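You operate a simulated robot arm through the tools that you are given. There is no shell and no other tool.

Carry out the task below with a simulated robot arm. There is one attempt and no reset: what you move stays moved.

Task
Park the 60 mm finger, then fold up flange 2 of blank 31.
Fine: free its orange latch, slide it up to the 100 mm finger, lock it; clamp, fold square, leaf down, clamp bar up.

Only the result counts: the job must be done as asked and must still hold three seconds after the hand-in. Knocking over, shifting, dropping, spilling or breaking anything else fails it. Flat cloth is picked up by pressing the open fingertips on it (5 to 10 N) and closing them slowly along it; thin cloth reads only 2 to 8 mm in the jaws.

Robot
A 7-joint arm with a two-finger gripper, fixed in place. Base frame: the origin is at the foot of the arm, x ahead of it, y to its left, z up. Lengths are in cm, angles in rad, forces in N, time in s.
With the tool pointing down near the work surface it reaches from about 30 to 74 cm from the base axis. Its first joint turns from -2.897 to 2.897 rad. Payload 2.94 kg.
The TCP is the grasp point between the finger pads, 3 cm short of the fingertips. In the tool frame z runs along the fingers and y along their closing line. Largest opening 13.8 cm; the body of the gripper starts 10.9 cm behind the TCP.
Orientation is that of the tool frame in the base frame, as a unit quaternion [w, x, y, z]. With the fingers straight down and closing along the base's y, the tool's x points along the base's -x, its y along +y and its z along -z.

Tools
- The arm moves only by the tool arm_command. Its argument "deltas" is a list of rows, each a list of 7 numbers: the shift along the tool's x, y, z in cm, then the turn, a rotation vector about the tool's x, y, z in rad, then the closure in counts, from 0 (fully open) to 255 (shut). In form: [[dx, dy, dz, rx, ry, rz, gripper], ...]. A call has 1 to 20 rows; each row is the pose to reach, as a shift and turn from the pose commanded when the call began, along the tool's axes at that moment. A row lasts 0.2 s, in which the tool goes at most 5 cm and 0.15 rad; a call with a longer step from one row to the next is refused whole, and so is a gripper value outside its range. A pose out of reach is approached as far as the arm can. The call stops where the force on the tool passes 90 N (or 10 N more than at its start, if that is more) or the arm is blocked; 0.2 s more then pass. Each finger halts on what it meets, pressing with about 23 N; the grip force reading is that of the motor and also rises with nothing between the fingers. The clock runs only during rows and for 0.2 s after the last one: add rows that repeat a pose to give the fingers time. The reply holds the time, the measured pose of the TCP, the force on the tool along the base axes, the opening and the grip force, in the units named above and with some noise, with the torque about the TCP (base axes, N m) and any sound that the robot's microphone picked up, and new pictures: "pictures" is both (left out), scene, wrist or none.
- Cameras (640 x 400 px; columns grow to the right, rows downward): "scene" is fixed at [40.09, -50.28, 185.16]; the picture's right is [0.99, -0.14, 0.00], its down [-0.10, -0.71, -0.70] and it looks along [0.10, 0.69, -0.72] (base axes); focal length 312 px, centre (320, 200). "wrist" rides on the gripper at [7.1, 1.9, -14.6] in the tool frame; the picture's right is [-0.26, 0.97, 0.00], its down [-0.85, -0.23, -0.48] and it looks along [-0.46, -0.12, 0.88] (tool axes); focal length 280 px, centre (320, 200). There is no depth. A picture from a camera that has moved, and an enlarged one, comes with that camera's place and axes in the base frame and with its lens.
- move_column(by): slides the trunk up (or, below 0, down) by that many cm; the arm rides with it, the base frame stays. It gives what a move gives, with no picture.
- zoom(camera, box): a new picture of the part [left, top, right, bottom] of that camera's present view, enlarged. The clock stands still meanwhile.
- sign_off(): hands the job in; it is judged then, once.

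Places have to be worked out from the pictures, the camera data and where the tool is seen. Open the gripper and draw the arm clear of the work before you hand the job in, unless the task says otherwise.

The tools are called as name(argument=value, ...) on one line, values as JSON. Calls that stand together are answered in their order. arm_command: Moves the arm, as the interface text tells. Its arguments: {"type":"object","properties":{"deltas":{"type":"array"},"pictures":{"type":"string","enum":["both","scene","wrist","none"]}},"required":["deltas"]} The other tools are called the same way: move_column (by) slides the trunk up or down; zoom (camera, box) takes an enlarged picture of a part of a camera's view; sign_off () hands the job in.

At the start:

```text
clock: 0.0
eef_pos: [28.1, 21.53, 144.81]
tool_rot: [0.001, 0.001, 1.0, -0.001]
contact_force: [0.5, -0.4, 0.4]
moment: [0.01, -0.02, -0.01]
width: 13.78
gripper_force: 0.0
trunk travel left (down, up): [-42.5, 2.9]
```

scene: 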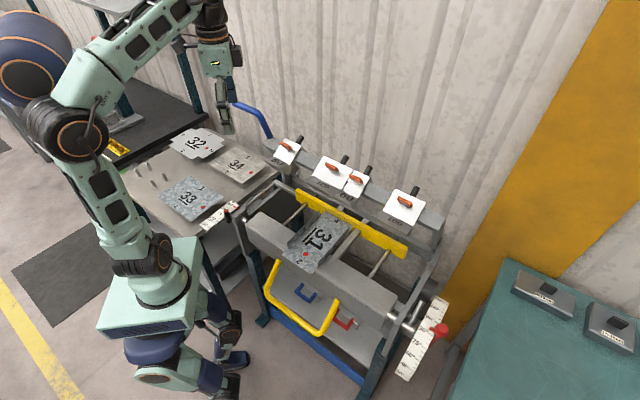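
wrist: 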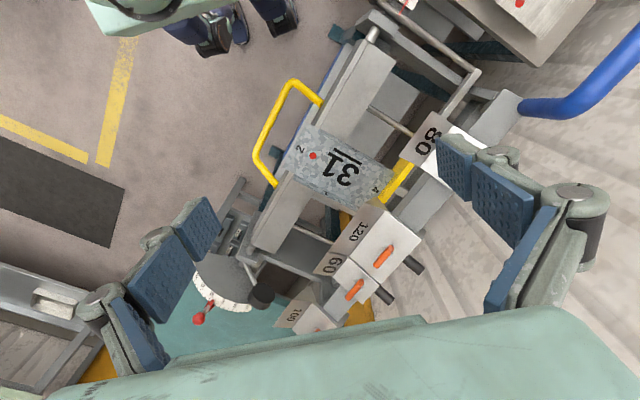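

The pictures show a sheet-metal brake with finger blocks (labelled 80, 120, 60, 100) on a rear bar, blank 31 on the bed, a yellow leaf handle and a blue lever. I zoom in to see the details before moving.

zoom(camera="scene", box=[220, 80, 460, 230])

zoom(camera="scene", box=[220, 200, 480, 390])

zoom(camera="wrist", box=[190, 60, 550, 330])

zoom(camera="scene", box=[100, 80, 300, 230])

```text
2.67 times, centred on (340, 155) of scene
camera zoom: at [40.09, -50.28, 185.16], right [0.99, -0.14, 0.0], down [-0.1, -0.71, -0.7], along [0.1, 0.69, -0.72], focal length 831 px, centre (267, 320)
```

zoom: 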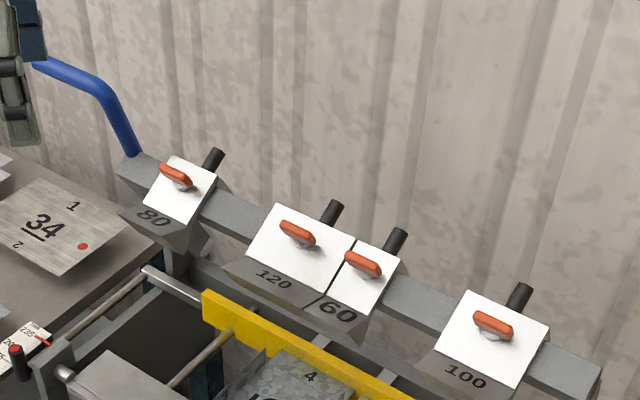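

```text
2.11 times, centred on (350, 295) of scene
camera zoom: at [40.09, -50.28, 185.16], right [0.99, -0.14, 0.0], down [-0.1, -0.71, -0.7], along [0.1, 0.69, -0.72], focal length 656 px, centre (257, 0)
```

zoom: 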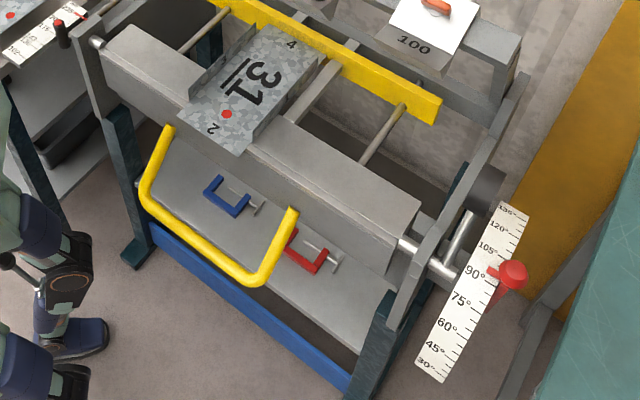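

```text
1.48 times, centred on (370, 195) of wrist
camera zoom: at [20.93, 23.49, 159.26], right [0.26, 0.97, 0.0], down [0.85, -0.23, 0.48], along [0.46, -0.12, -0.88], focal length 415 px, centre (246, 207)
```

zoom: 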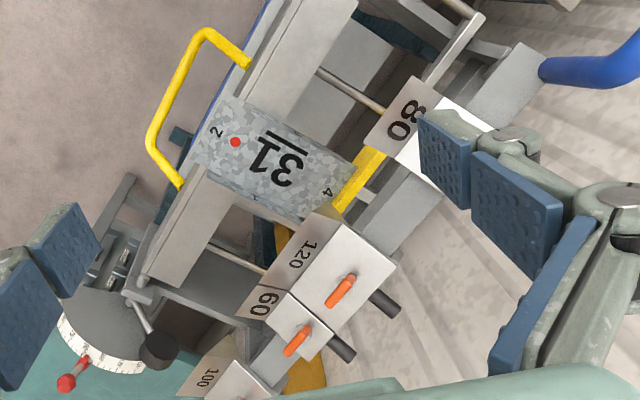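

```text
2.67 times, centred on (200, 155) of scene
camera zoom: at [40.09, -50.28, 185.16], right [0.99, -0.14, 0.0], down [-0.1, -0.71, -0.7], along [0.1, 0.69, -0.72], focal length 831 px, centre (640, 320)
```

zoom: 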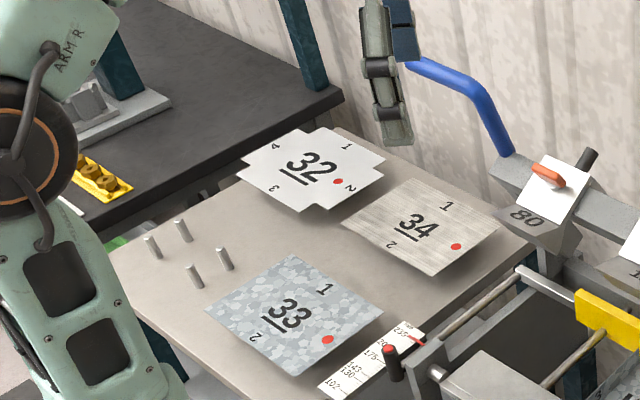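

The machine runs at 45° to the base axes: I place the latch of the 60 finger near (61, 19, 121), the 100 latch near (73, 7, 121), and blank 31 near (44, 15, 89). I move the hand nearer at this same height to get a closer look at the latches.

arm_command(deltas=[[-4.5, -0.5, 0, 0, 0, 0, 0], [-9, -1, 0, 0, 0, 0, 0], [-13.5, -1.5, 0, 0, 0, 0, 0], [-18, -2, 0, 0, 0, 0, 0]])

```text
clock: 1.0
eef_pos: [43.34, 19.65, 144.6]
tool_rot: [0.002, 0.0, 1.0, 0.0]
contact_force: [-0.5, 0.0, 0.5]
moment: [-0.04, -0.08, 0.02]
width: 13.81
gripper_force: 0.0
out of reach, approached as far as the arm can: row 4
trunk travel left (down, up): [-42.5, 2.9]
camera wrist: at [36.15, 21.61, 158.92], right [0.26, 0.97, 0.0], down [0.85, -0.23, 0.48], along [0.46, -0.12, -0.88], focal length 280 px, centre (320, 200)
```

scene: 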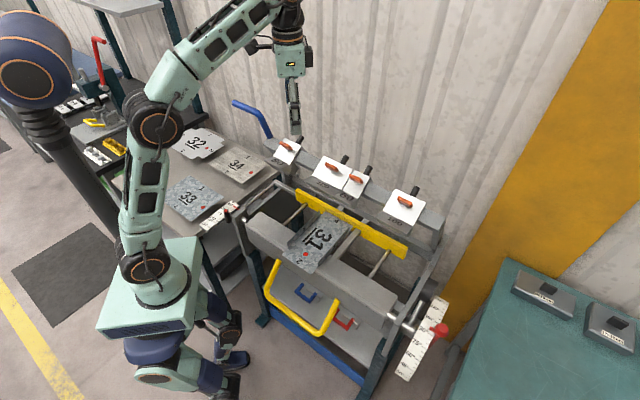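
wrist: 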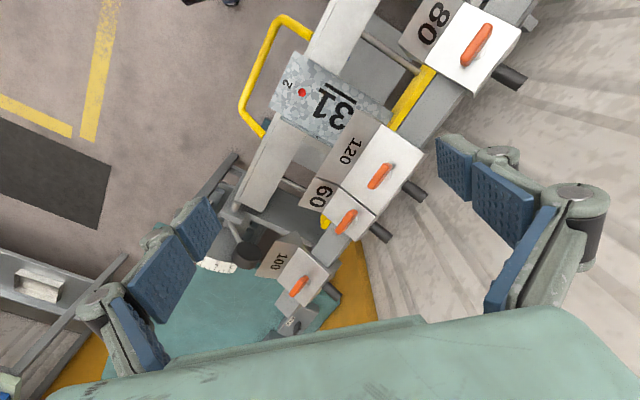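

The arm is at its reach limit at this height, so I lower the trunk 12 cm (fingertips then near z = 130, still above the latches at 121).

move_column(by=-12)

zoom(camera="wrist", box=[220, 80, 480, 340])

zoom(camera="scene", box=[370, 280, 470, 390])

```text
clock: 2.5
eef_pos: [43.36, 19.65, 132.24]
tool_rot: [0.002, -0.001, 1.0, 0.001]
contact_force: [0.3, -0.8, -0.1]
moment: [-0.02, -0.02, -0.02]
width: 13.82
gripper_force: 0.1
trunk travel left (down, up): [-30.5, 14.9]
```

```text
1.54 times, centred on (350, 210) of wrist
camera zoom: at [36.26, 21.61, 146.87], right [0.26, 0.97, 0.0], down [0.85, -0.23, 0.48], along [0.46, -0.12, -0.88], focal length 431 px, centre (274, 185)
```

zoom: 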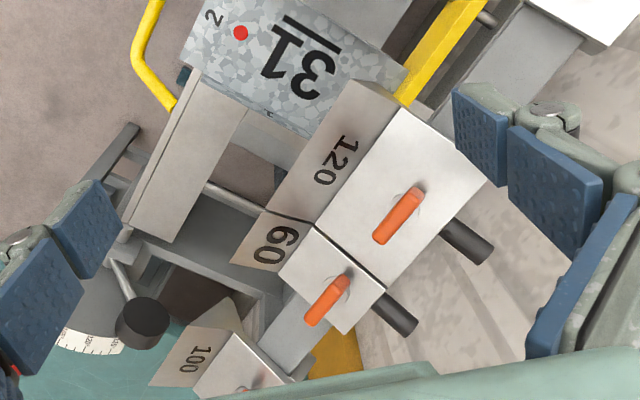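

```text
3.64 times, centred on (420, 335) of scene
camera zoom: at [40.09, -50.28, 185.16], right [0.99, -0.14, 0.0], down [-0.1, -0.71, -0.7], along [0.1, 0.69, -0.72], focal length 1134 px, centre (-44, -291)
```

zoom: 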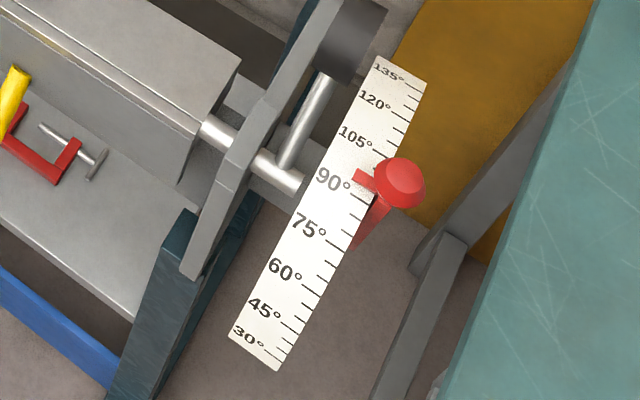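

The latches lie along the bar, and the angle stop sits just above 90°. I raise the trunk back up, since the arm reaches farther when it works lower, before turning the hand in line with the machine.

move_column(by=12)

```text
clock: 4.0
eef_pos: [43.38, 19.66, 144.44]
tool_rot: [0.001, -0.001, 1.0, 0.001]
contact_force: [-1.1, 0.4, 0.6]
moment: [0.02, 0.02, 0.0]
width: 13.8
gripper_force: 0.1
trunk travel left (down, up): [-42.5, 2.9]
```

I turn the hand by 45° about the vertical so its closing line lies across the bar. At the same time I go to about (57, 25, 132), with the fingertips at z = 129, above the latches.

arm_command(deltas=[[-1, 0.5, 3, 0, 0, 0.13, 0], [-3, 1, 6, 0, 0, 0.26, 0], [-5.5, 2, 9, 0, 0, 0.39, 0], [-8, 3, 11, 0, 0, 0.52, 0], [-11, 4, 12, 0, 0, 0.65, 0], [-13.9, 5.1, 12, 0, 0, 0.785, 0], [-13.9, 5.1, 12, 0, 0, 0.785, 0]])

```text
clock: 5.6
eef_pos: [57.08, 24.79, 132.4]
tool_rot: [0.001, 0.383, 0.924, 0.001]
contact_force: [0.2, 0.9, 0.1]
moment: [-0.02, -0.02, -0.03]
width: 13.79
gripper_force: 0.1
trunk travel left (down, up): [-42.5, 2.9]
camera wrist: at [53.41, 31.22, 146.81], right [0.87, 0.5, 0.0], down [0.43, -0.76, 0.48], along [0.24, -0.41, -0.88], focal length 280 px, centre (320, 200)
```

scene: 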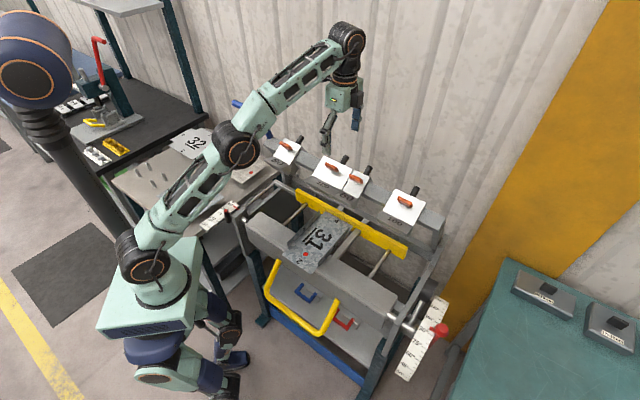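
wrist: 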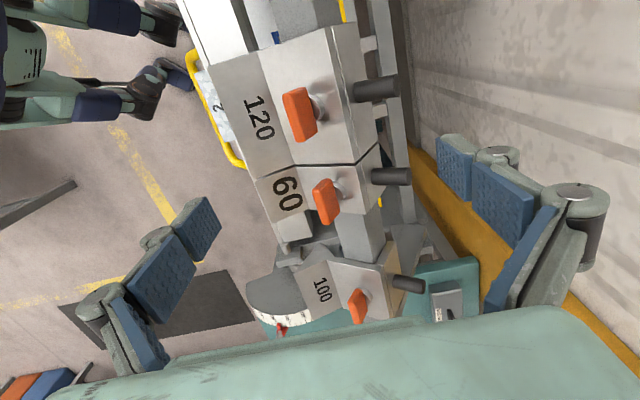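

zoom(camera="wrist", box=[230, 50, 430, 250])

zoom(camera="scene", box=[305, 145, 435, 235])

```text
2.00 times, centred on (330, 150) of wrist
camera zoom: at [53.41, 31.22, 146.81], right [0.87, 0.5, 0.0], down [0.43, -0.76, 0.48], along [0.24, -0.41, -0.88], focal length 561 px, centre (300, 300)
```

zoom: 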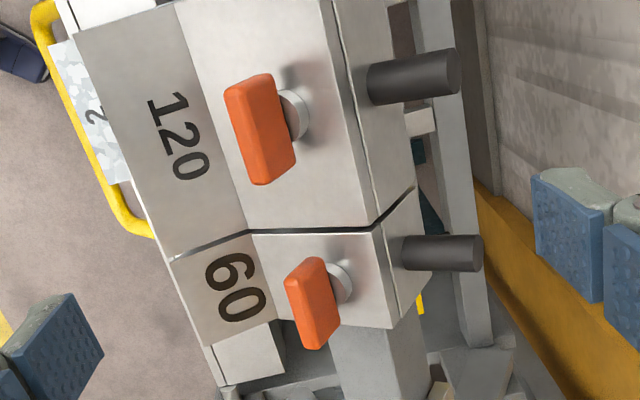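

```text
4.44 times, centred on (370, 190) of scene
camera zoom: at [40.09, -50.28, 185.16], right [0.99, -0.14, 0.0], down [-0.1, -0.71, -0.7], along [0.1, 0.69, -0.72], focal length 1386 px, centre (98, 244)
```

zoom: 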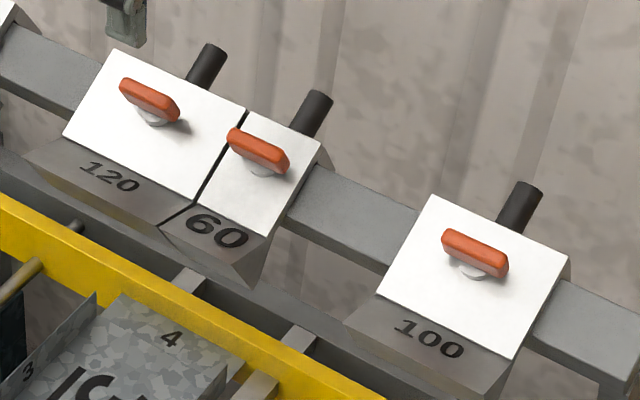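

The latch is a T-bar on a stem through the tilted top plate. I triangulate its centre at about e = 29.8 along the bar, n = 56.7 outward and z = 120.8, with the plate tilted about 29°. I tilt the hand to face the plate squarely, about 10 cm off, with the jaws partly closed.

arm_command(deltas=[[-1.5, -1.5, 0, -0.126, 0, 0, 80], [-3.2, -3.2, 0.4, -0.252, 0, 0, 120], [-5, -5, 0.9, -0.378, 0, 0, 160], [-6.97, -6.7, 1.4, -0.503, 0, 0, 160], [-6.97, -6.7, 1.4, -0.503, 0, 0, 160], [-6.97, -6.7, 1.4, -0.503, 0, 0, 160]])

```text
clock: 7.0
eef_pos: [57.4, 15.04, 130.99]
tool_rot: [0.097, 0.37, 0.895, 0.231]
contact_force: [0.8, -0.5, -0.3]
moment: [-0.03, 0.0, 0.03]
width: 5.13
gripper_force: 0.1
trunk travel left (down, up): [-42.5, 2.9]
camera wrist: at [48.53, 16.09, 144.51], right [0.78, 0.41, 0.47], down [0.29, -0.91, 0.31], along [0.55, -0.1, -0.83], focal length 280 px, centre (320, 200)
```

scene: 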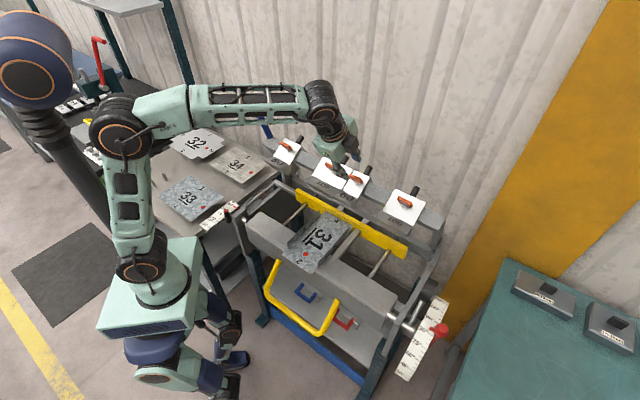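
wrist: 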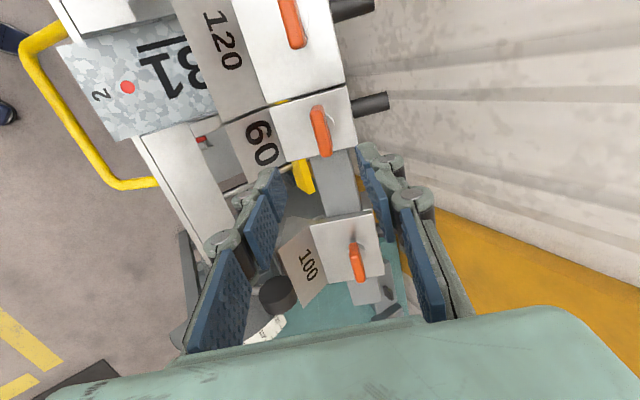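

The latch appears almost exactly where predicted. I zoom in to refine before descending.

zoom(camera="wrist", box=[240, 60, 400, 220])

zoom(camera="scene", box=[310, 140, 410, 215])

```text
2.50 times, centred on (320, 140) of wrist
camera zoom: at [48.53, 16.09, 144.51], right [0.78, 0.41, 0.47], down [0.29, -0.91, 0.31], along [0.55, -0.1, -0.83], focal length 701 px, centre (320, 350)
```

zoom: 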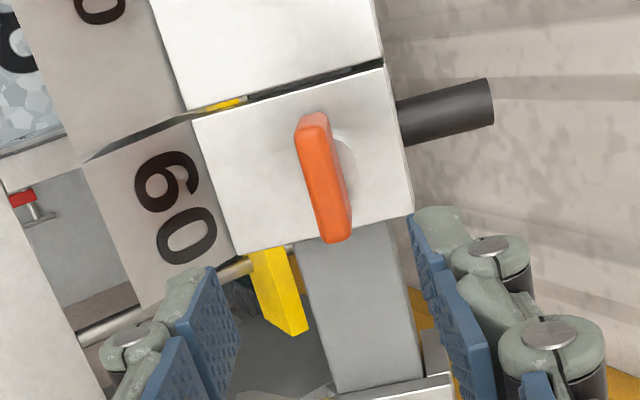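

```text
5.33 times, centred on (360, 178) of scene
camera zoom: at [40.09, -50.28, 185.16], right [0.99, -0.14, 0.0], down [-0.1, -0.71, -0.7], along [0.1, 0.69, -0.72], focal length 1663 px, centre (107, 320)
```

zoom: 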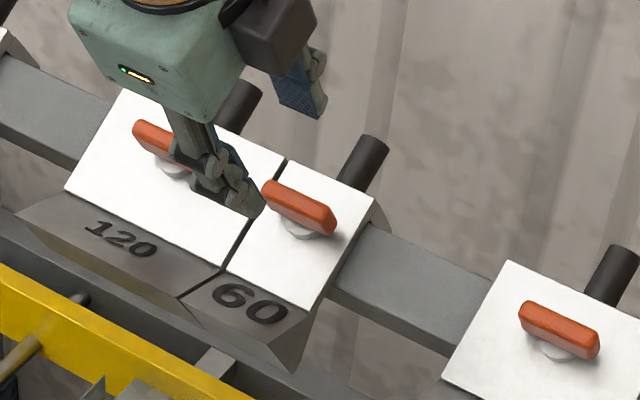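

The latch lines up within a few millimetres of the tool axis. I descend 8 cm along the tool axis with a small centering shift and check again.

arm_command(deltas=[[0.3, 0.1, 2.7, 0, 0, 0, 160], [0.3, 0.1, 5.4, 0, 0, 0, 160], [0.3, 0.1, 8, 0, 0, 0, 160], [0.3, 0.1, 8, 0, 0, 0, 160]])

zoom(camera="scene", box=[310, 140, 410, 215])

zoom(camera="wrist", box=[240, 60, 400, 220])

```text
clock: 8.0
eef_pos: [59.99, 17.95, 123.95]
tool_rot: [0.097, 0.37, 0.895, 0.231]
contact_force: [-0.2, 0.4, 0.3]
moment: [-0.01, 0.0, 0.0]
width: 5.13
gripper_force: 0.0
trunk travel left (down, up): [-42.5, 2.9]
camera wrist: at [51.16, 19.21, 137.54], right [0.78, 0.41, 0.47], down [0.29, -0.91, 0.31], along [0.55, -0.1, -0.83], focal length 280 px, centre (320, 200)
```

scene: 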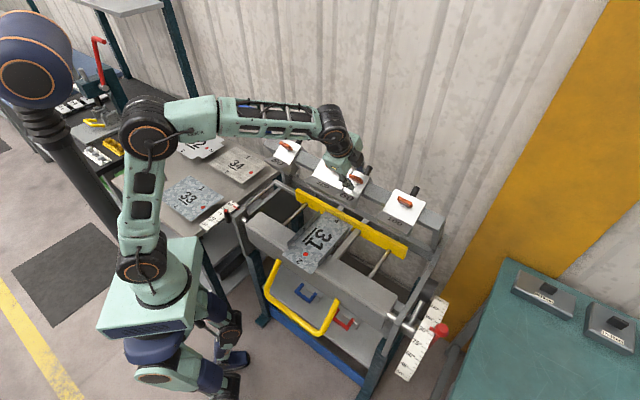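
wrist: 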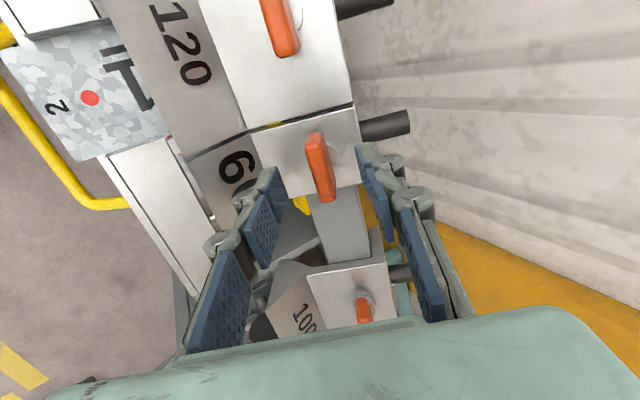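

```text
5.33 times, centred on (360, 178) of scene
camera zoom: at [40.09, -50.28, 185.16], right [0.99, -0.14, 0.0], down [-0.1, -0.71, -0.7], along [0.1, 0.69, -0.72], focal length 1663 px, centre (107, 320)
```

zoom: 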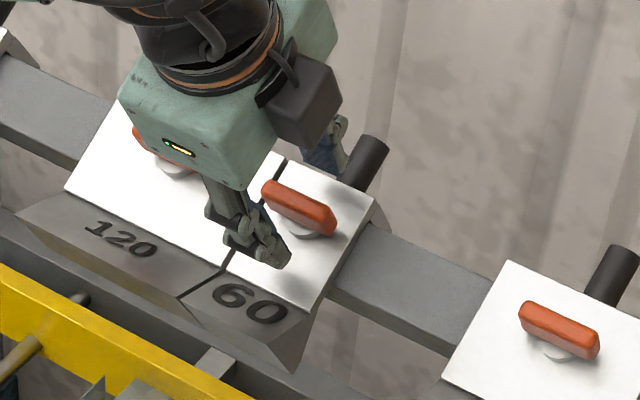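

```text
2.50 times, centred on (320, 140) of wrist
camera zoom: at [51.16, 19.21, 137.54], right [0.78, 0.41, 0.47], down [0.29, -0.91, 0.31], along [0.55, -0.1, -0.83], focal length 701 px, centre (320, 350)
```

zoom: 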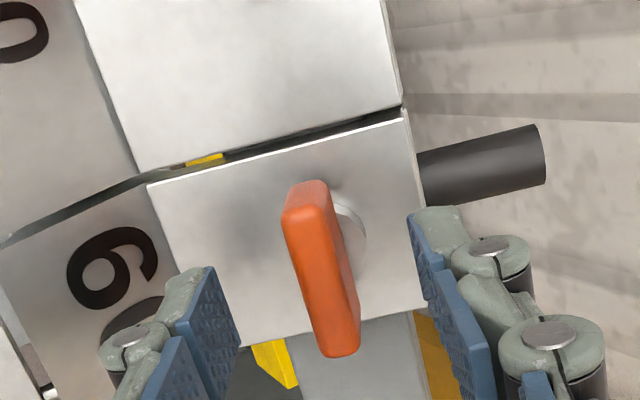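

Still centred: the latch is about 0.1–0.2 cm off the tool axis and 3.6 cm ahead of the TCP. I advance 2.1 cm, then close on it.

arm_command(deltas=[[0.15, 0.1, 1, 0, 0, 0, 160], [0.15, 0.1, 2.1, 0, 0, 0, 160], [0.15, 0.1, 2.1, 0, 0, 0, 190], [0.15, 0.1, 2.1, 0, 0, 0, 220], [0.15, 0.1, 2.1, 0, 0, 0, 245], [0.15, 0.1, 2.1, 0, 0, 0, 245]])

zoom(camera="scene", box=[310, 140, 410, 215])

zoom(camera="wrist", box=[240, 60, 400, 220])

```text
clock: 9.4
eef_pos: [60.73, 18.97, 122.19]
tool_rot: [0.097, 0.37, 0.895, 0.231]
contact_force: [-0.3, 0.8, -0.1]
moment: [0.08, -0.01, 0.06]
width: 2.34
gripper_force: 45.0
trunk travel left (down, up): [-42.5, 2.9]
camera wrist: at [51.99, 20.24, 135.65], right [0.78, 0.41, 0.47], down [0.29, -0.91, 0.31], along [0.55, -0.1, -0.83], focal length 280 px, centre (320, 200)
```

scene: 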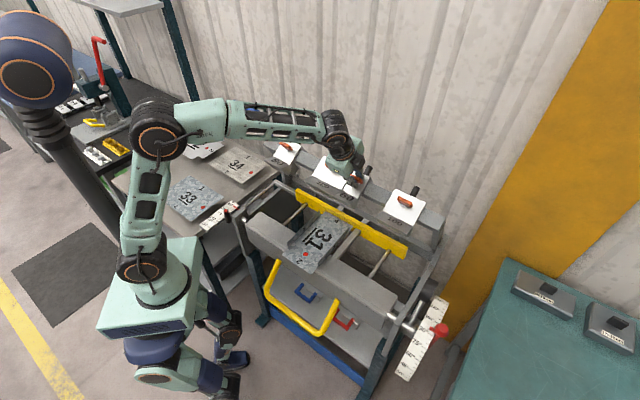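
wrist: 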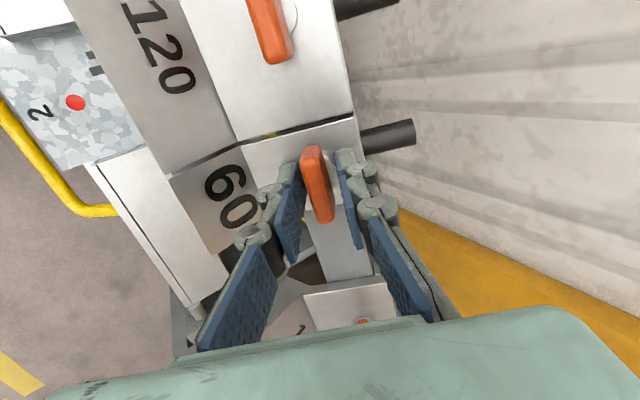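

```text
5.33 times, centred on (360, 178) of scene
camera zoom: at [40.09, -50.28, 185.16], right [0.99, -0.14, 0.0], down [-0.1, -0.71, -0.7], along [0.1, 0.69, -0.72], focal length 1663 px, centre (107, 320)
```

zoom: 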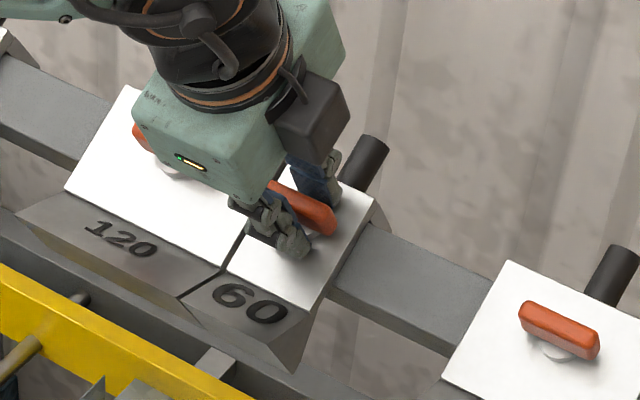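

```text
2.50 times, centred on (320, 140) of wrist
camera zoom: at [51.99, 20.24, 135.65], right [0.78, 0.41, 0.47], down [0.29, -0.91, 0.31], along [0.55, -0.1, -0.83], focal length 701 px, centre (320, 350)
```

zoom: 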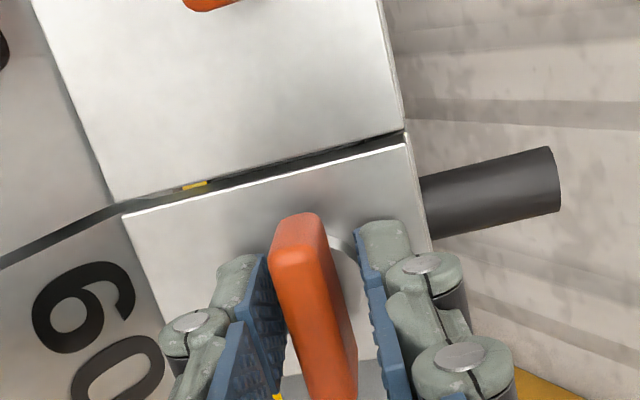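

The jaws stopped at 2.34 cm while the pictures show a gap beside the orange bar, so the tips seem to be on the round collar under it. I open a little, back off 0.9 cm and close again on the bar itself.

arm_command(deltas=[[0, 0, 0, 0, 0, 0, 190], [0, 0, -0.9, 0, 0, 0, 190], [0, 0, -0.9, 0, 0, 0, 220], [0, 0, -0.9, 0, 0, 0, 250], [0, 0, -0.9, 0, 0, 0, 250], [0, 0, -0.9, 0, 0, 0, 250]])

zoom(camera="wrist", box=[240, 60, 400, 220])

```text
clock: 10.8
eef_pos: [60.5, 18.63, 122.91]
tool_rot: [0.095, 0.37, 0.895, 0.231]
contact_force: [-6.2, -4.3, -8.6]
moment: [0.2, -0.66, -0.24]
width: 1.25
gripper_force: 38.5
trunk travel left (down, up): [-42.5, 2.9]
camera wrist: at [51.72, 19.89, 136.41], right [0.78, 0.41, 0.47], down [0.29, -0.91, 0.31], along [0.55, -0.1, -0.83], focal length 280 px, centre (320, 200)
```

scene: 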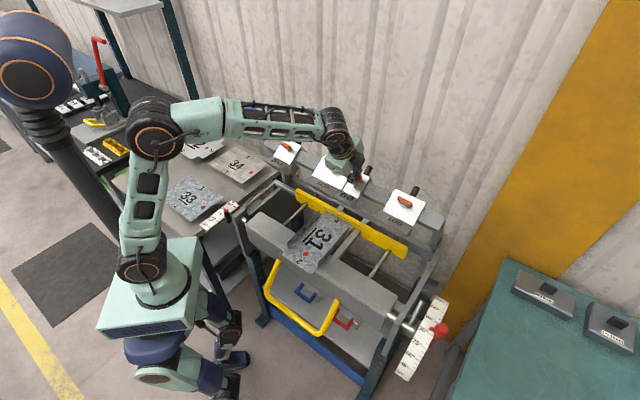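
wrist: 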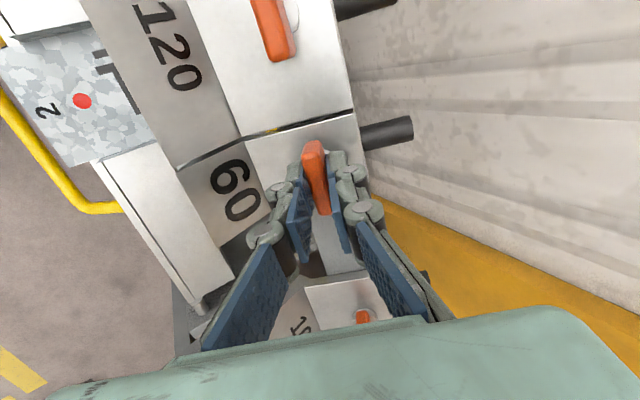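

```text
2.50 times, centred on (320, 140) of wrist
camera zoom: at [51.72, 19.89, 136.41], right [0.78, 0.41, 0.47], down [0.29, -0.91, 0.31], along [0.55, -0.1, -0.83], focal length 701 px, centre (320, 350)
```

zoom: 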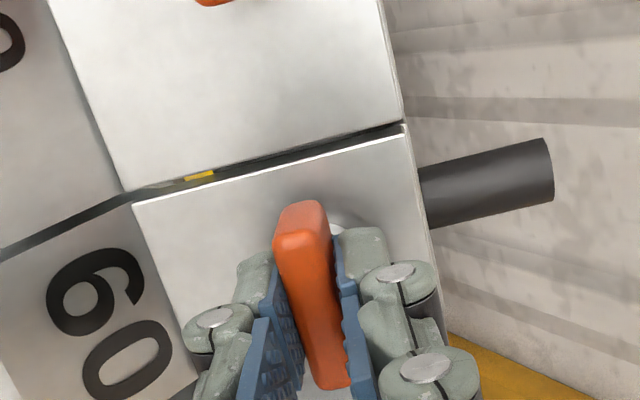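

The jaws now hold the bar at 1.25 cm. I try turning it gently about the tool axis, 0.3 rad one way, and read the torque.

arm_command(deltas=[[0, -0.05, 0, 0, 0, 0.1, 250], [0, -0.1, 0, 0, 0, 0.2, 250], [0, -0.1, 0, 0, 0, 0.3, 250]])

zoom(camera="wrist", box=[240, 60, 400, 220])

zoom(camera="scene", box=[310, 140, 410, 215])

```text
clock: 11.6
eef_pos: [60.7, 18.42, 122.91]
tool_rot: [0.06, 0.5, 0.829, 0.242]
contact_force: [-3.0, -5.8, -13.2]
moment: [0.14, -1.02, 1.43]
width: 1.92
gripper_force: 43.9
trunk travel left (down, up): [-42.5, 2.9]
camera wrist: at [53.61, 20.39, 137.48], right [0.9, 0.14, 0.41], down [0.07, -0.98, 0.19], along [0.43, -0.14, -0.89], focal length 280 px, centre (320, 200)
```

scene: 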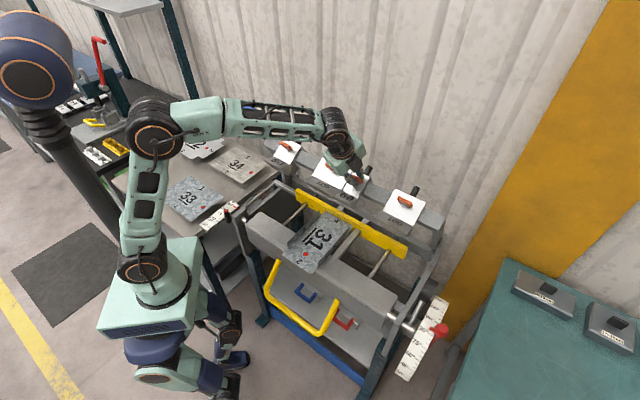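
wrist: 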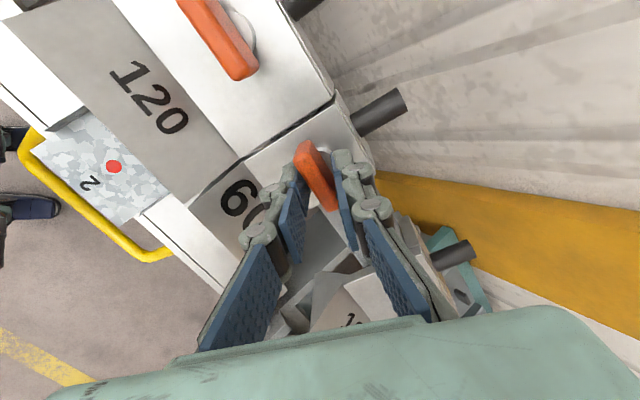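

```text
2.50 times, centred on (320, 140) of wrist
camera zoom: at [53.61, 20.39, 137.48], right [0.9, 0.14, 0.41], down [0.07, -0.98, 0.19], along [0.43, -0.14, -0.89], focal length 701 px, centre (320, 350)
```

zoom: 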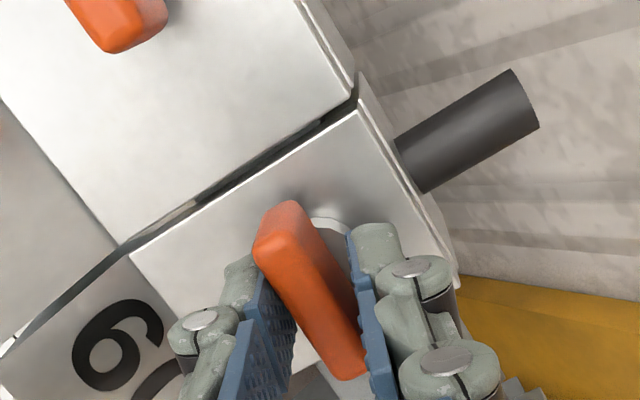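

```text
5.33 times, centred on (360, 178) of scene
camera zoom: at [40.09, -50.28, 185.16], right [0.99, -0.14, 0.0], down [-0.1, -0.71, -0.7], along [0.1, 0.69, -0.72], focal length 1663 px, centre (107, 320)
```

zoom: 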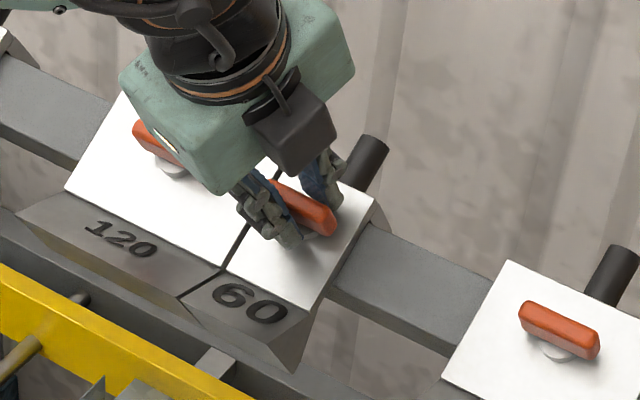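

The bar did not follow: the jaws were pried open to 1.92 cm, so this direction is its stop. I turn back and then the other way.

arm_command(deltas=[[0, 0, 0, 0, 0, -0.12, 250], [0, 0.05, 0, 0, 0, -0.24, 250], [0, 0.05, 0, 0, 0, -0.36, 250], [0, 0.05, 0, 0, 0, -0.48, 250], [0, 0.05, 0, 0, 0, -0.6, 250]])

zoom(camera="wrist", box=[240, 60, 400, 220])

zoom(camera="scene", box=[310, 140, 410, 215])

```text
clock: 12.8
eef_pos: [60.45, 18.61, 123.08]
tool_rot: [0.129, 0.231, 0.941, 0.213]
contact_force: [-10.7, -6.7, -20.3]
moment: [0.13, -0.68, -0.28]
width: 1.21
gripper_force: 39.2
trunk travel left (down, up): [-42.5, 2.9]
camera wrist: at [50.11, 18.7, 135.47], right [0.59, 0.65, 0.48], down [0.48, -0.76, 0.43], along [0.65, -0.02, -0.76], focal length 280 px, centre (320, 200)
```

scene: 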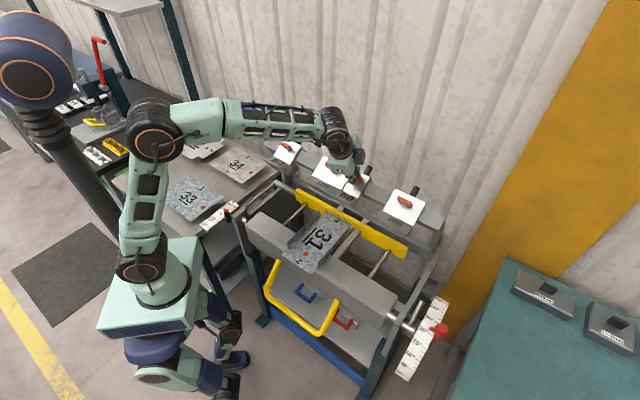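
wrist: 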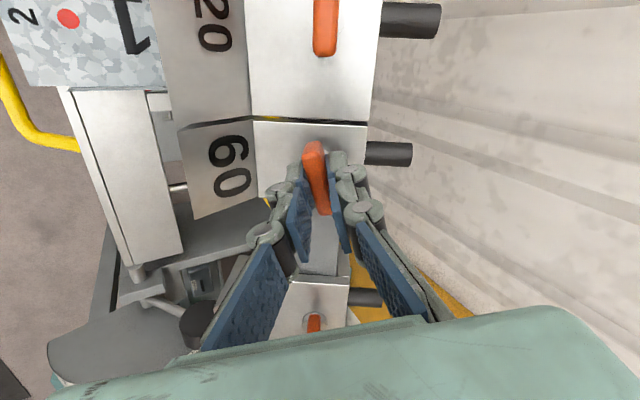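

```text
2.50 times, centred on (320, 140) of wrist
camera zoom: at [50.11, 18.7, 135.47], right [0.59, 0.65, 0.48], down [0.48, -0.76, 0.43], along [0.65, -0.02, -0.76], focal length 701 px, centre (320, 350)
```

zoom: 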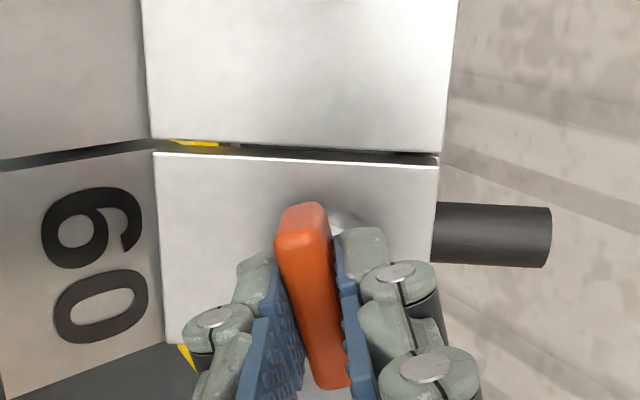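

```text
5.33 times, centred on (360, 178) of scene
camera zoom: at [40.09, -50.28, 185.16], right [0.99, -0.14, 0.0], down [-0.1, -0.71, -0.7], along [0.1, 0.69, -0.72], focal length 1663 px, centre (107, 320)
```

zoom: 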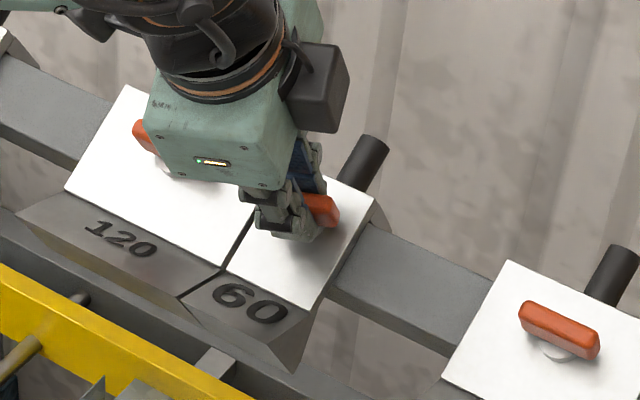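

It turns this way: the bar stayed flat in the jaws and swung 0.3 rad. A side pull of about 20 N says the stem axis is slightly toward the front, so I shift 0.2 cm that way and continue toward a quarter turn.

arm_command(deltas=[[0.03, -0.1, 0.1, 0, 0, -0.14, 250], [0.06, -0.19, 0.1, 0, 0, -0.28, 250], [0.06, -0.19, 0.1, 0, 0, -0.42, 250], [0.06, -0.19, 0.1, 0, 0, -0.56, 250], [0.06, -0.19, 0.1, 0, 0, -0.7, 250]])

zoom(camera="scene", box=[310, 140, 410, 215])

```text
clock: 14.0
eef_pos: [60.46, 18.51, 122.98]
tool_rot: [0.197, -0.106, 0.962, 0.157]
contact_force: [-1.1, -1.6, -10.0]
moment: [0.5, -0.71, -0.12]
width: 1.18
gripper_force: 38.6
trunk travel left (down, up): [-42.5, 2.9]
camera wrist: at [48.53, 14.38, 133.18], right [-0.02, 0.93, 0.36], down [0.66, -0.26, 0.7], along [0.75, 0.25, -0.61], focal length 280 px, centre (320, 200)
```

scene: 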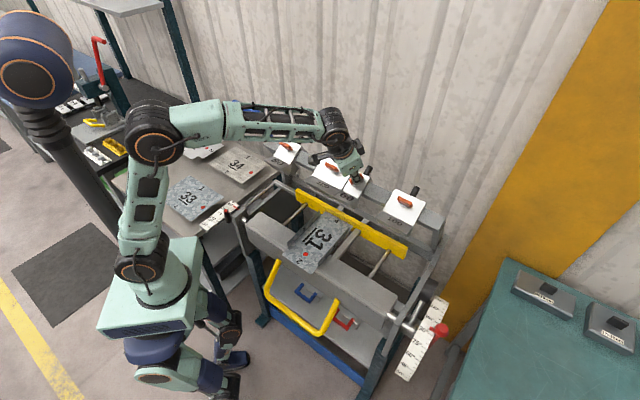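
wrist: 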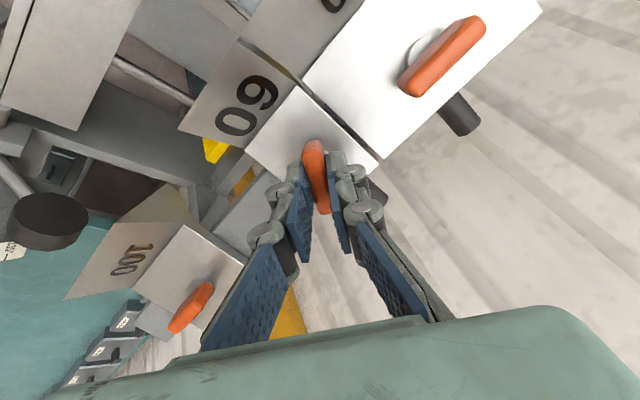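

```text
5.33 times, centred on (360, 178) of scene
camera zoom: at [40.09, -50.28, 185.16], right [0.99, -0.14, 0.0], down [-0.1, -0.71, -0.7], along [0.1, 0.69, -0.72], focal length 1663 px, centre (107, 320)
```

zoom: 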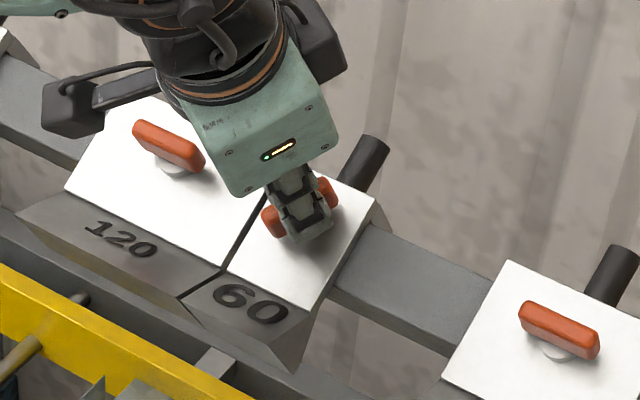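

The bar has turned about 1 rad with low torque. I continue to the quarter turn.

arm_command(deltas=[[0, 0, 0, 0, 0, -0.14, 250], [0, 0, 0, 0, 0, -0.28, 250], [0, 0, 0, 0, 0, -0.42, 250], [0, 0, 0, 0, 0, -0.57, 250], [0, 0, 0, 0, 0, -0.57, 250]])

zoom(camera="scene", box=[310, 140, 410, 215])

```text
clock: 15.2
eef_pos: [60.4, 18.6, 122.93]
tool_rot: [0.232, -0.372, 0.894, 0.095]
contact_force: [-0.7, -1.0, 0.7]
moment: [-0.18, 0.28, -0.08]
width: 1.18
gripper_force: 38.5
trunk travel left (down, up): [-42.5, 2.9]
camera wrist: at [49.66, 10.58, 132.16], right [-0.52, 0.84, 0.12], down [0.52, 0.2, 0.83], along [0.67, 0.5, -0.54], focal length 280 px, centre (320, 200)
```

scene: 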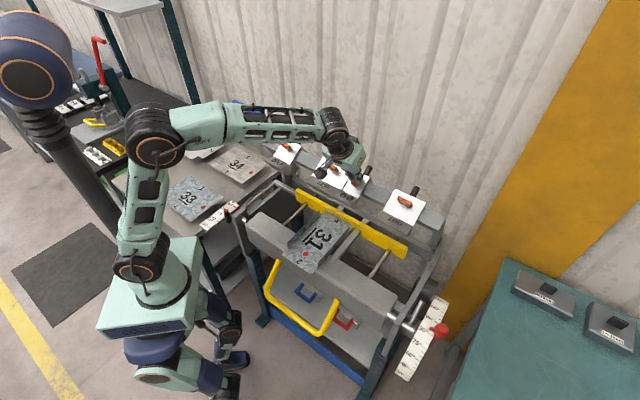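
wrist: 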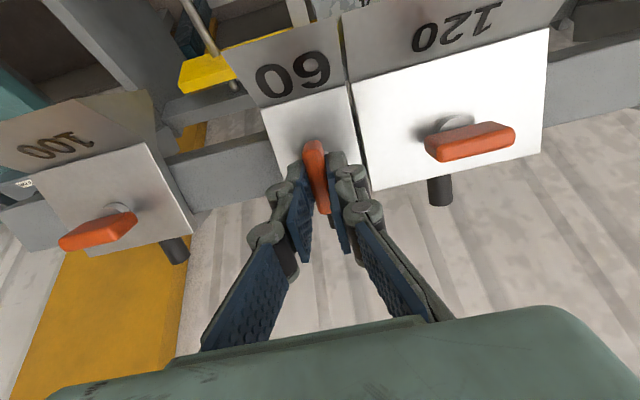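

```text
5.33 times, centred on (360, 178) of scene
camera zoom: at [40.09, -50.28, 185.16], right [0.99, -0.14, 0.0], down [-0.1, -0.71, -0.7], along [0.1, 0.69, -0.72], focal length 1663 px, centre (107, 320)
```

zoom: 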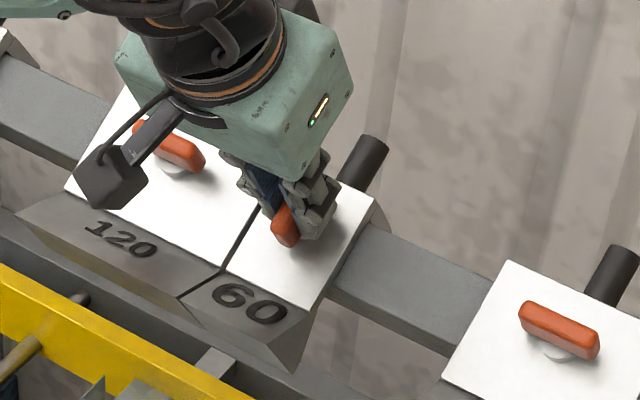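

The bar is now a quarter turn round with almost no residual load. I test whether the finger slides: 1.5 cm along the bar toward the 100 finger (tool −y).

arm_command(deltas=[[0, -0.4, 0, 0, 0, 0, 250], [0, -0.8, 0, 0, 0, 0, 250], [0, -1.2, 0, 0, 0, 0, 250], [0, -1.5, 0, 0, 0, 0, 250]])

zoom(camera="scene", box=[310, 140, 410, 215])

```text
clock: 16.2
eef_pos: [61.45, 17.57, 122.98]
tool_rot: [0.233, -0.37, 0.894, 0.095]
contact_force: [-1.2, -0.7, 3.0]
moment: [0.53, -0.49, 0.01]
width: 1.18
gripper_force: 37.9
trunk travel left (down, up): [-42.5, 2.9]
camera wrist: at [50.66, 9.59, 132.16], right [-0.52, 0.84, 0.13], down [0.52, 0.2, 0.83], along [0.68, 0.5, -0.54], focal length 280 px, centre (320, 200)
```

scene: 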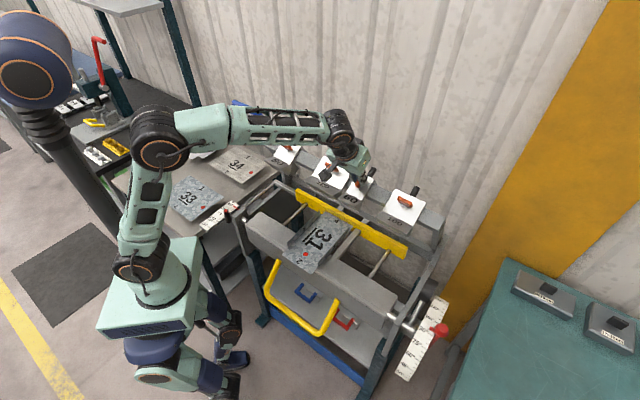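
wrist: 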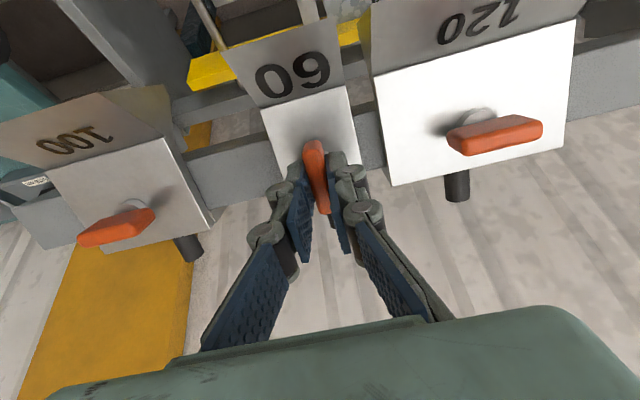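

```text
5.33 times, centred on (360, 178) of scene
camera zoom: at [40.09, -50.28, 185.16], right [0.99, -0.14, 0.0], down [-0.1, -0.71, -0.7], along [0.1, 0.69, -0.72], focal length 1663 px, centre (107, 320)
```

zoom: 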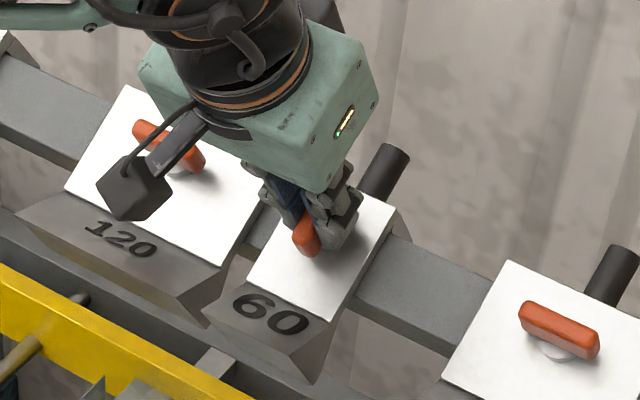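

It slides freely with only 1–3 N. I slide 5 cm more and then check the remaining gap.

arm_command(deltas=[[0, -0.8, 0, 0, 0, 0, 250], [0, -1.6, 0, 0, 0, 0, 250], [0, -2.4, 0, 0, 0, 0, 250], [0, -3.2, 0, 0, 0, 0, 250], [0, -4.0, 0, 0, 0, 0, 250], [0, -4.5, 0, 0, 0, 0, 250], [0, -5, 0, 0, 0, 0, 250]])

zoom(camera="scene", box=[330, 150, 430, 225])

zoom(camera="wrist", box=[100, 80, 340, 230])

```text
clock: 17.8
eef_pos: [65.11, 14.06, 122.96]
tool_rot: [0.232, -0.371, 0.894, 0.095]
contact_force: [1.6, 1.8, 4.7]
moment: [0.39, -0.31, 0.01]
width: 1.16
gripper_force: 38.1
trunk travel left (down, up): [-42.5, 2.9]
camera wrist: at [54.23, 6.02, 132.16], right [-0.52, 0.84, 0.12], down [0.52, 0.2, 0.83], along [0.68, 0.5, -0.55], focal length 280 px, centre (320, 200)
```

scene: 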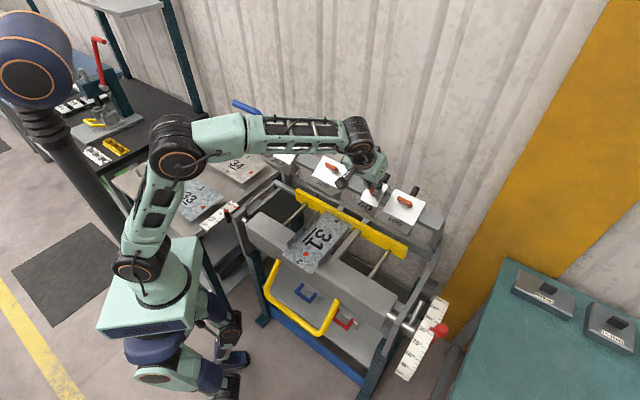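
wrist: 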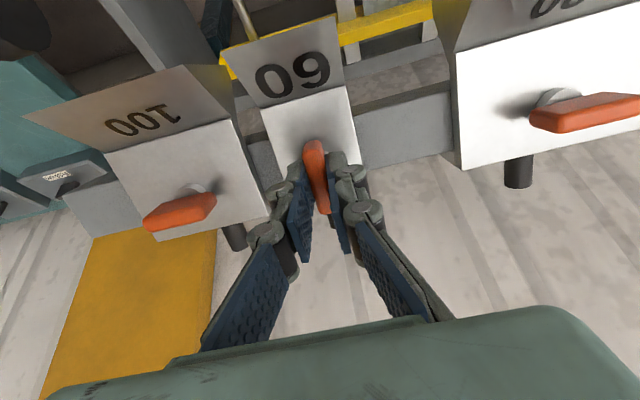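

```text
5.33 times, centred on (380, 188) of scene
camera zoom: at [40.09, -50.28, 185.16], right [0.99, -0.14, 0.0], down [-0.1, -0.71, -0.7], along [0.1, 0.69, -0.72], focal length 1663 px, centre (0, 267)
```

zoom: 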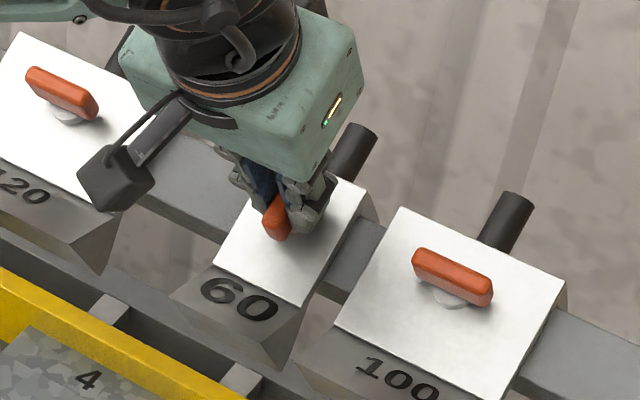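

```text
2.67 times, centred on (220, 155) of wrist
camera zoom: at [54.23, 6.02, 132.16], right [-0.52, 0.84, 0.12], down [0.52, 0.2, 0.83], along [0.68, 0.5, -0.55], focal length 748 px, centre (587, 320)
```

zoom: 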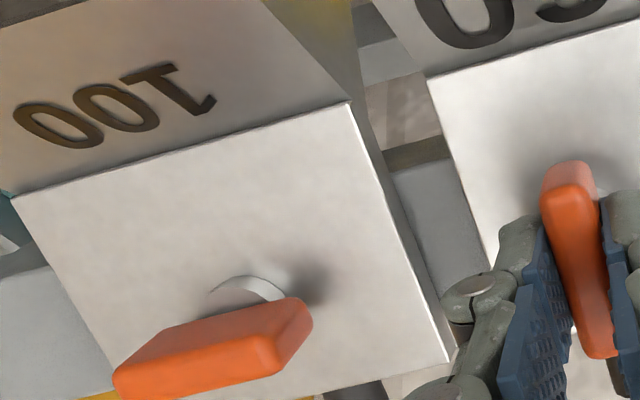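

The remaining gap is about 2 cm by the scene picture. I advance 1.7 cm, then creep into contact.

arm_command(deltas=[[0, -0.6, 0, 0, 0, 0, 250], [0, -1.2, 0, 0, 0, 0, 250], [0, -1.7, 0, 0, 0, 0, 250], [0, -1.7, 0, 0, 0, 0, 250]])

zoom(camera="scene", box=[340, 160, 420, 220])

zoom(camera="wrist", box=[140, 60, 340, 210])

```text
clock: 18.8
eef_pos: [66.14, 12.77, 122.93]
tool_rot: [0.232, -0.371, 0.894, 0.094]
contact_force: [3.7, 3.4, 7.4]
moment: [0.88, -0.86, 0.01]
width: 1.18
gripper_force: 38.7
trunk travel left (down, up): [-42.5, 2.9]
camera wrist: at [55.4, 4.78, 132.12], right [-0.52, 0.84, 0.12], down [0.52, 0.2, 0.83], along [0.68, 0.5, -0.54], focal length 280 px, centre (320, 200)
```

scene: 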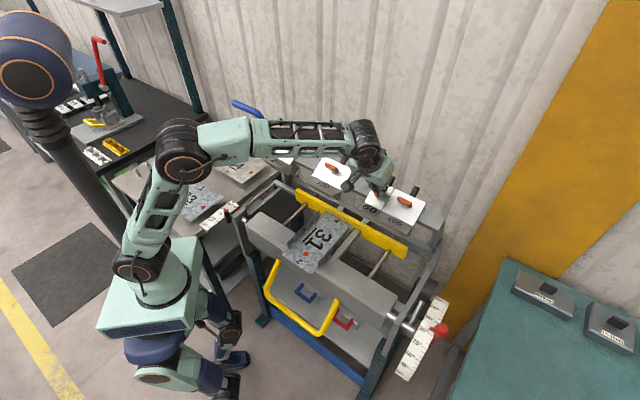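
wrist: 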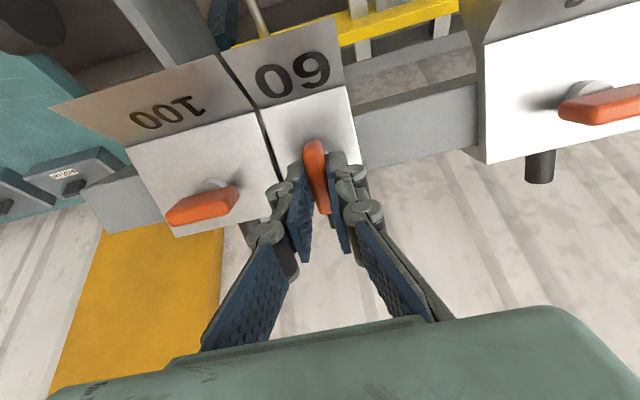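

```text
6.67 times, centred on (380, 190) of scene
camera zoom: at [40.09, -50.28, 185.16], right [0.99, -0.14, 0.0], down [-0.1, -0.71, -0.7], along [0.1, 0.69, -0.72], focal length 2079 px, centre (-80, 267)
```

zoom: 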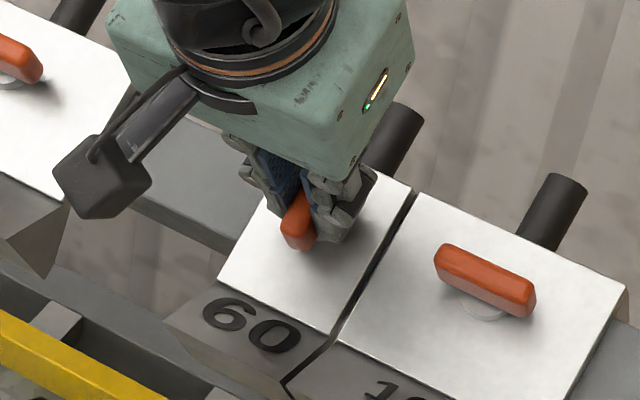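

```text
2.67 times, centred on (240, 135) of wrist
camera zoom: at [55.4, 4.78, 132.12], right [-0.52, 0.84, 0.12], down [0.52, 0.2, 0.83], along [0.68, 0.5, -0.54], focal length 748 px, centre (533, 373)
```

zoom: 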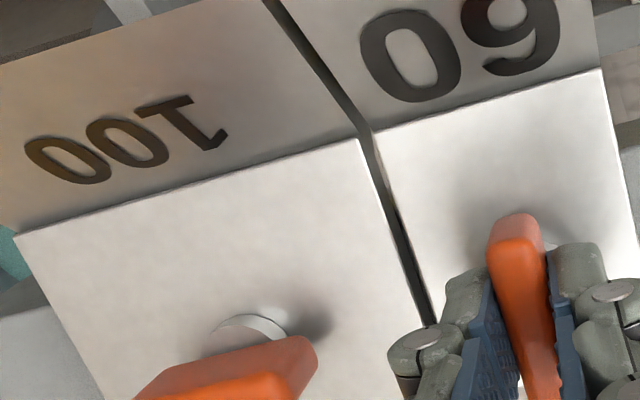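

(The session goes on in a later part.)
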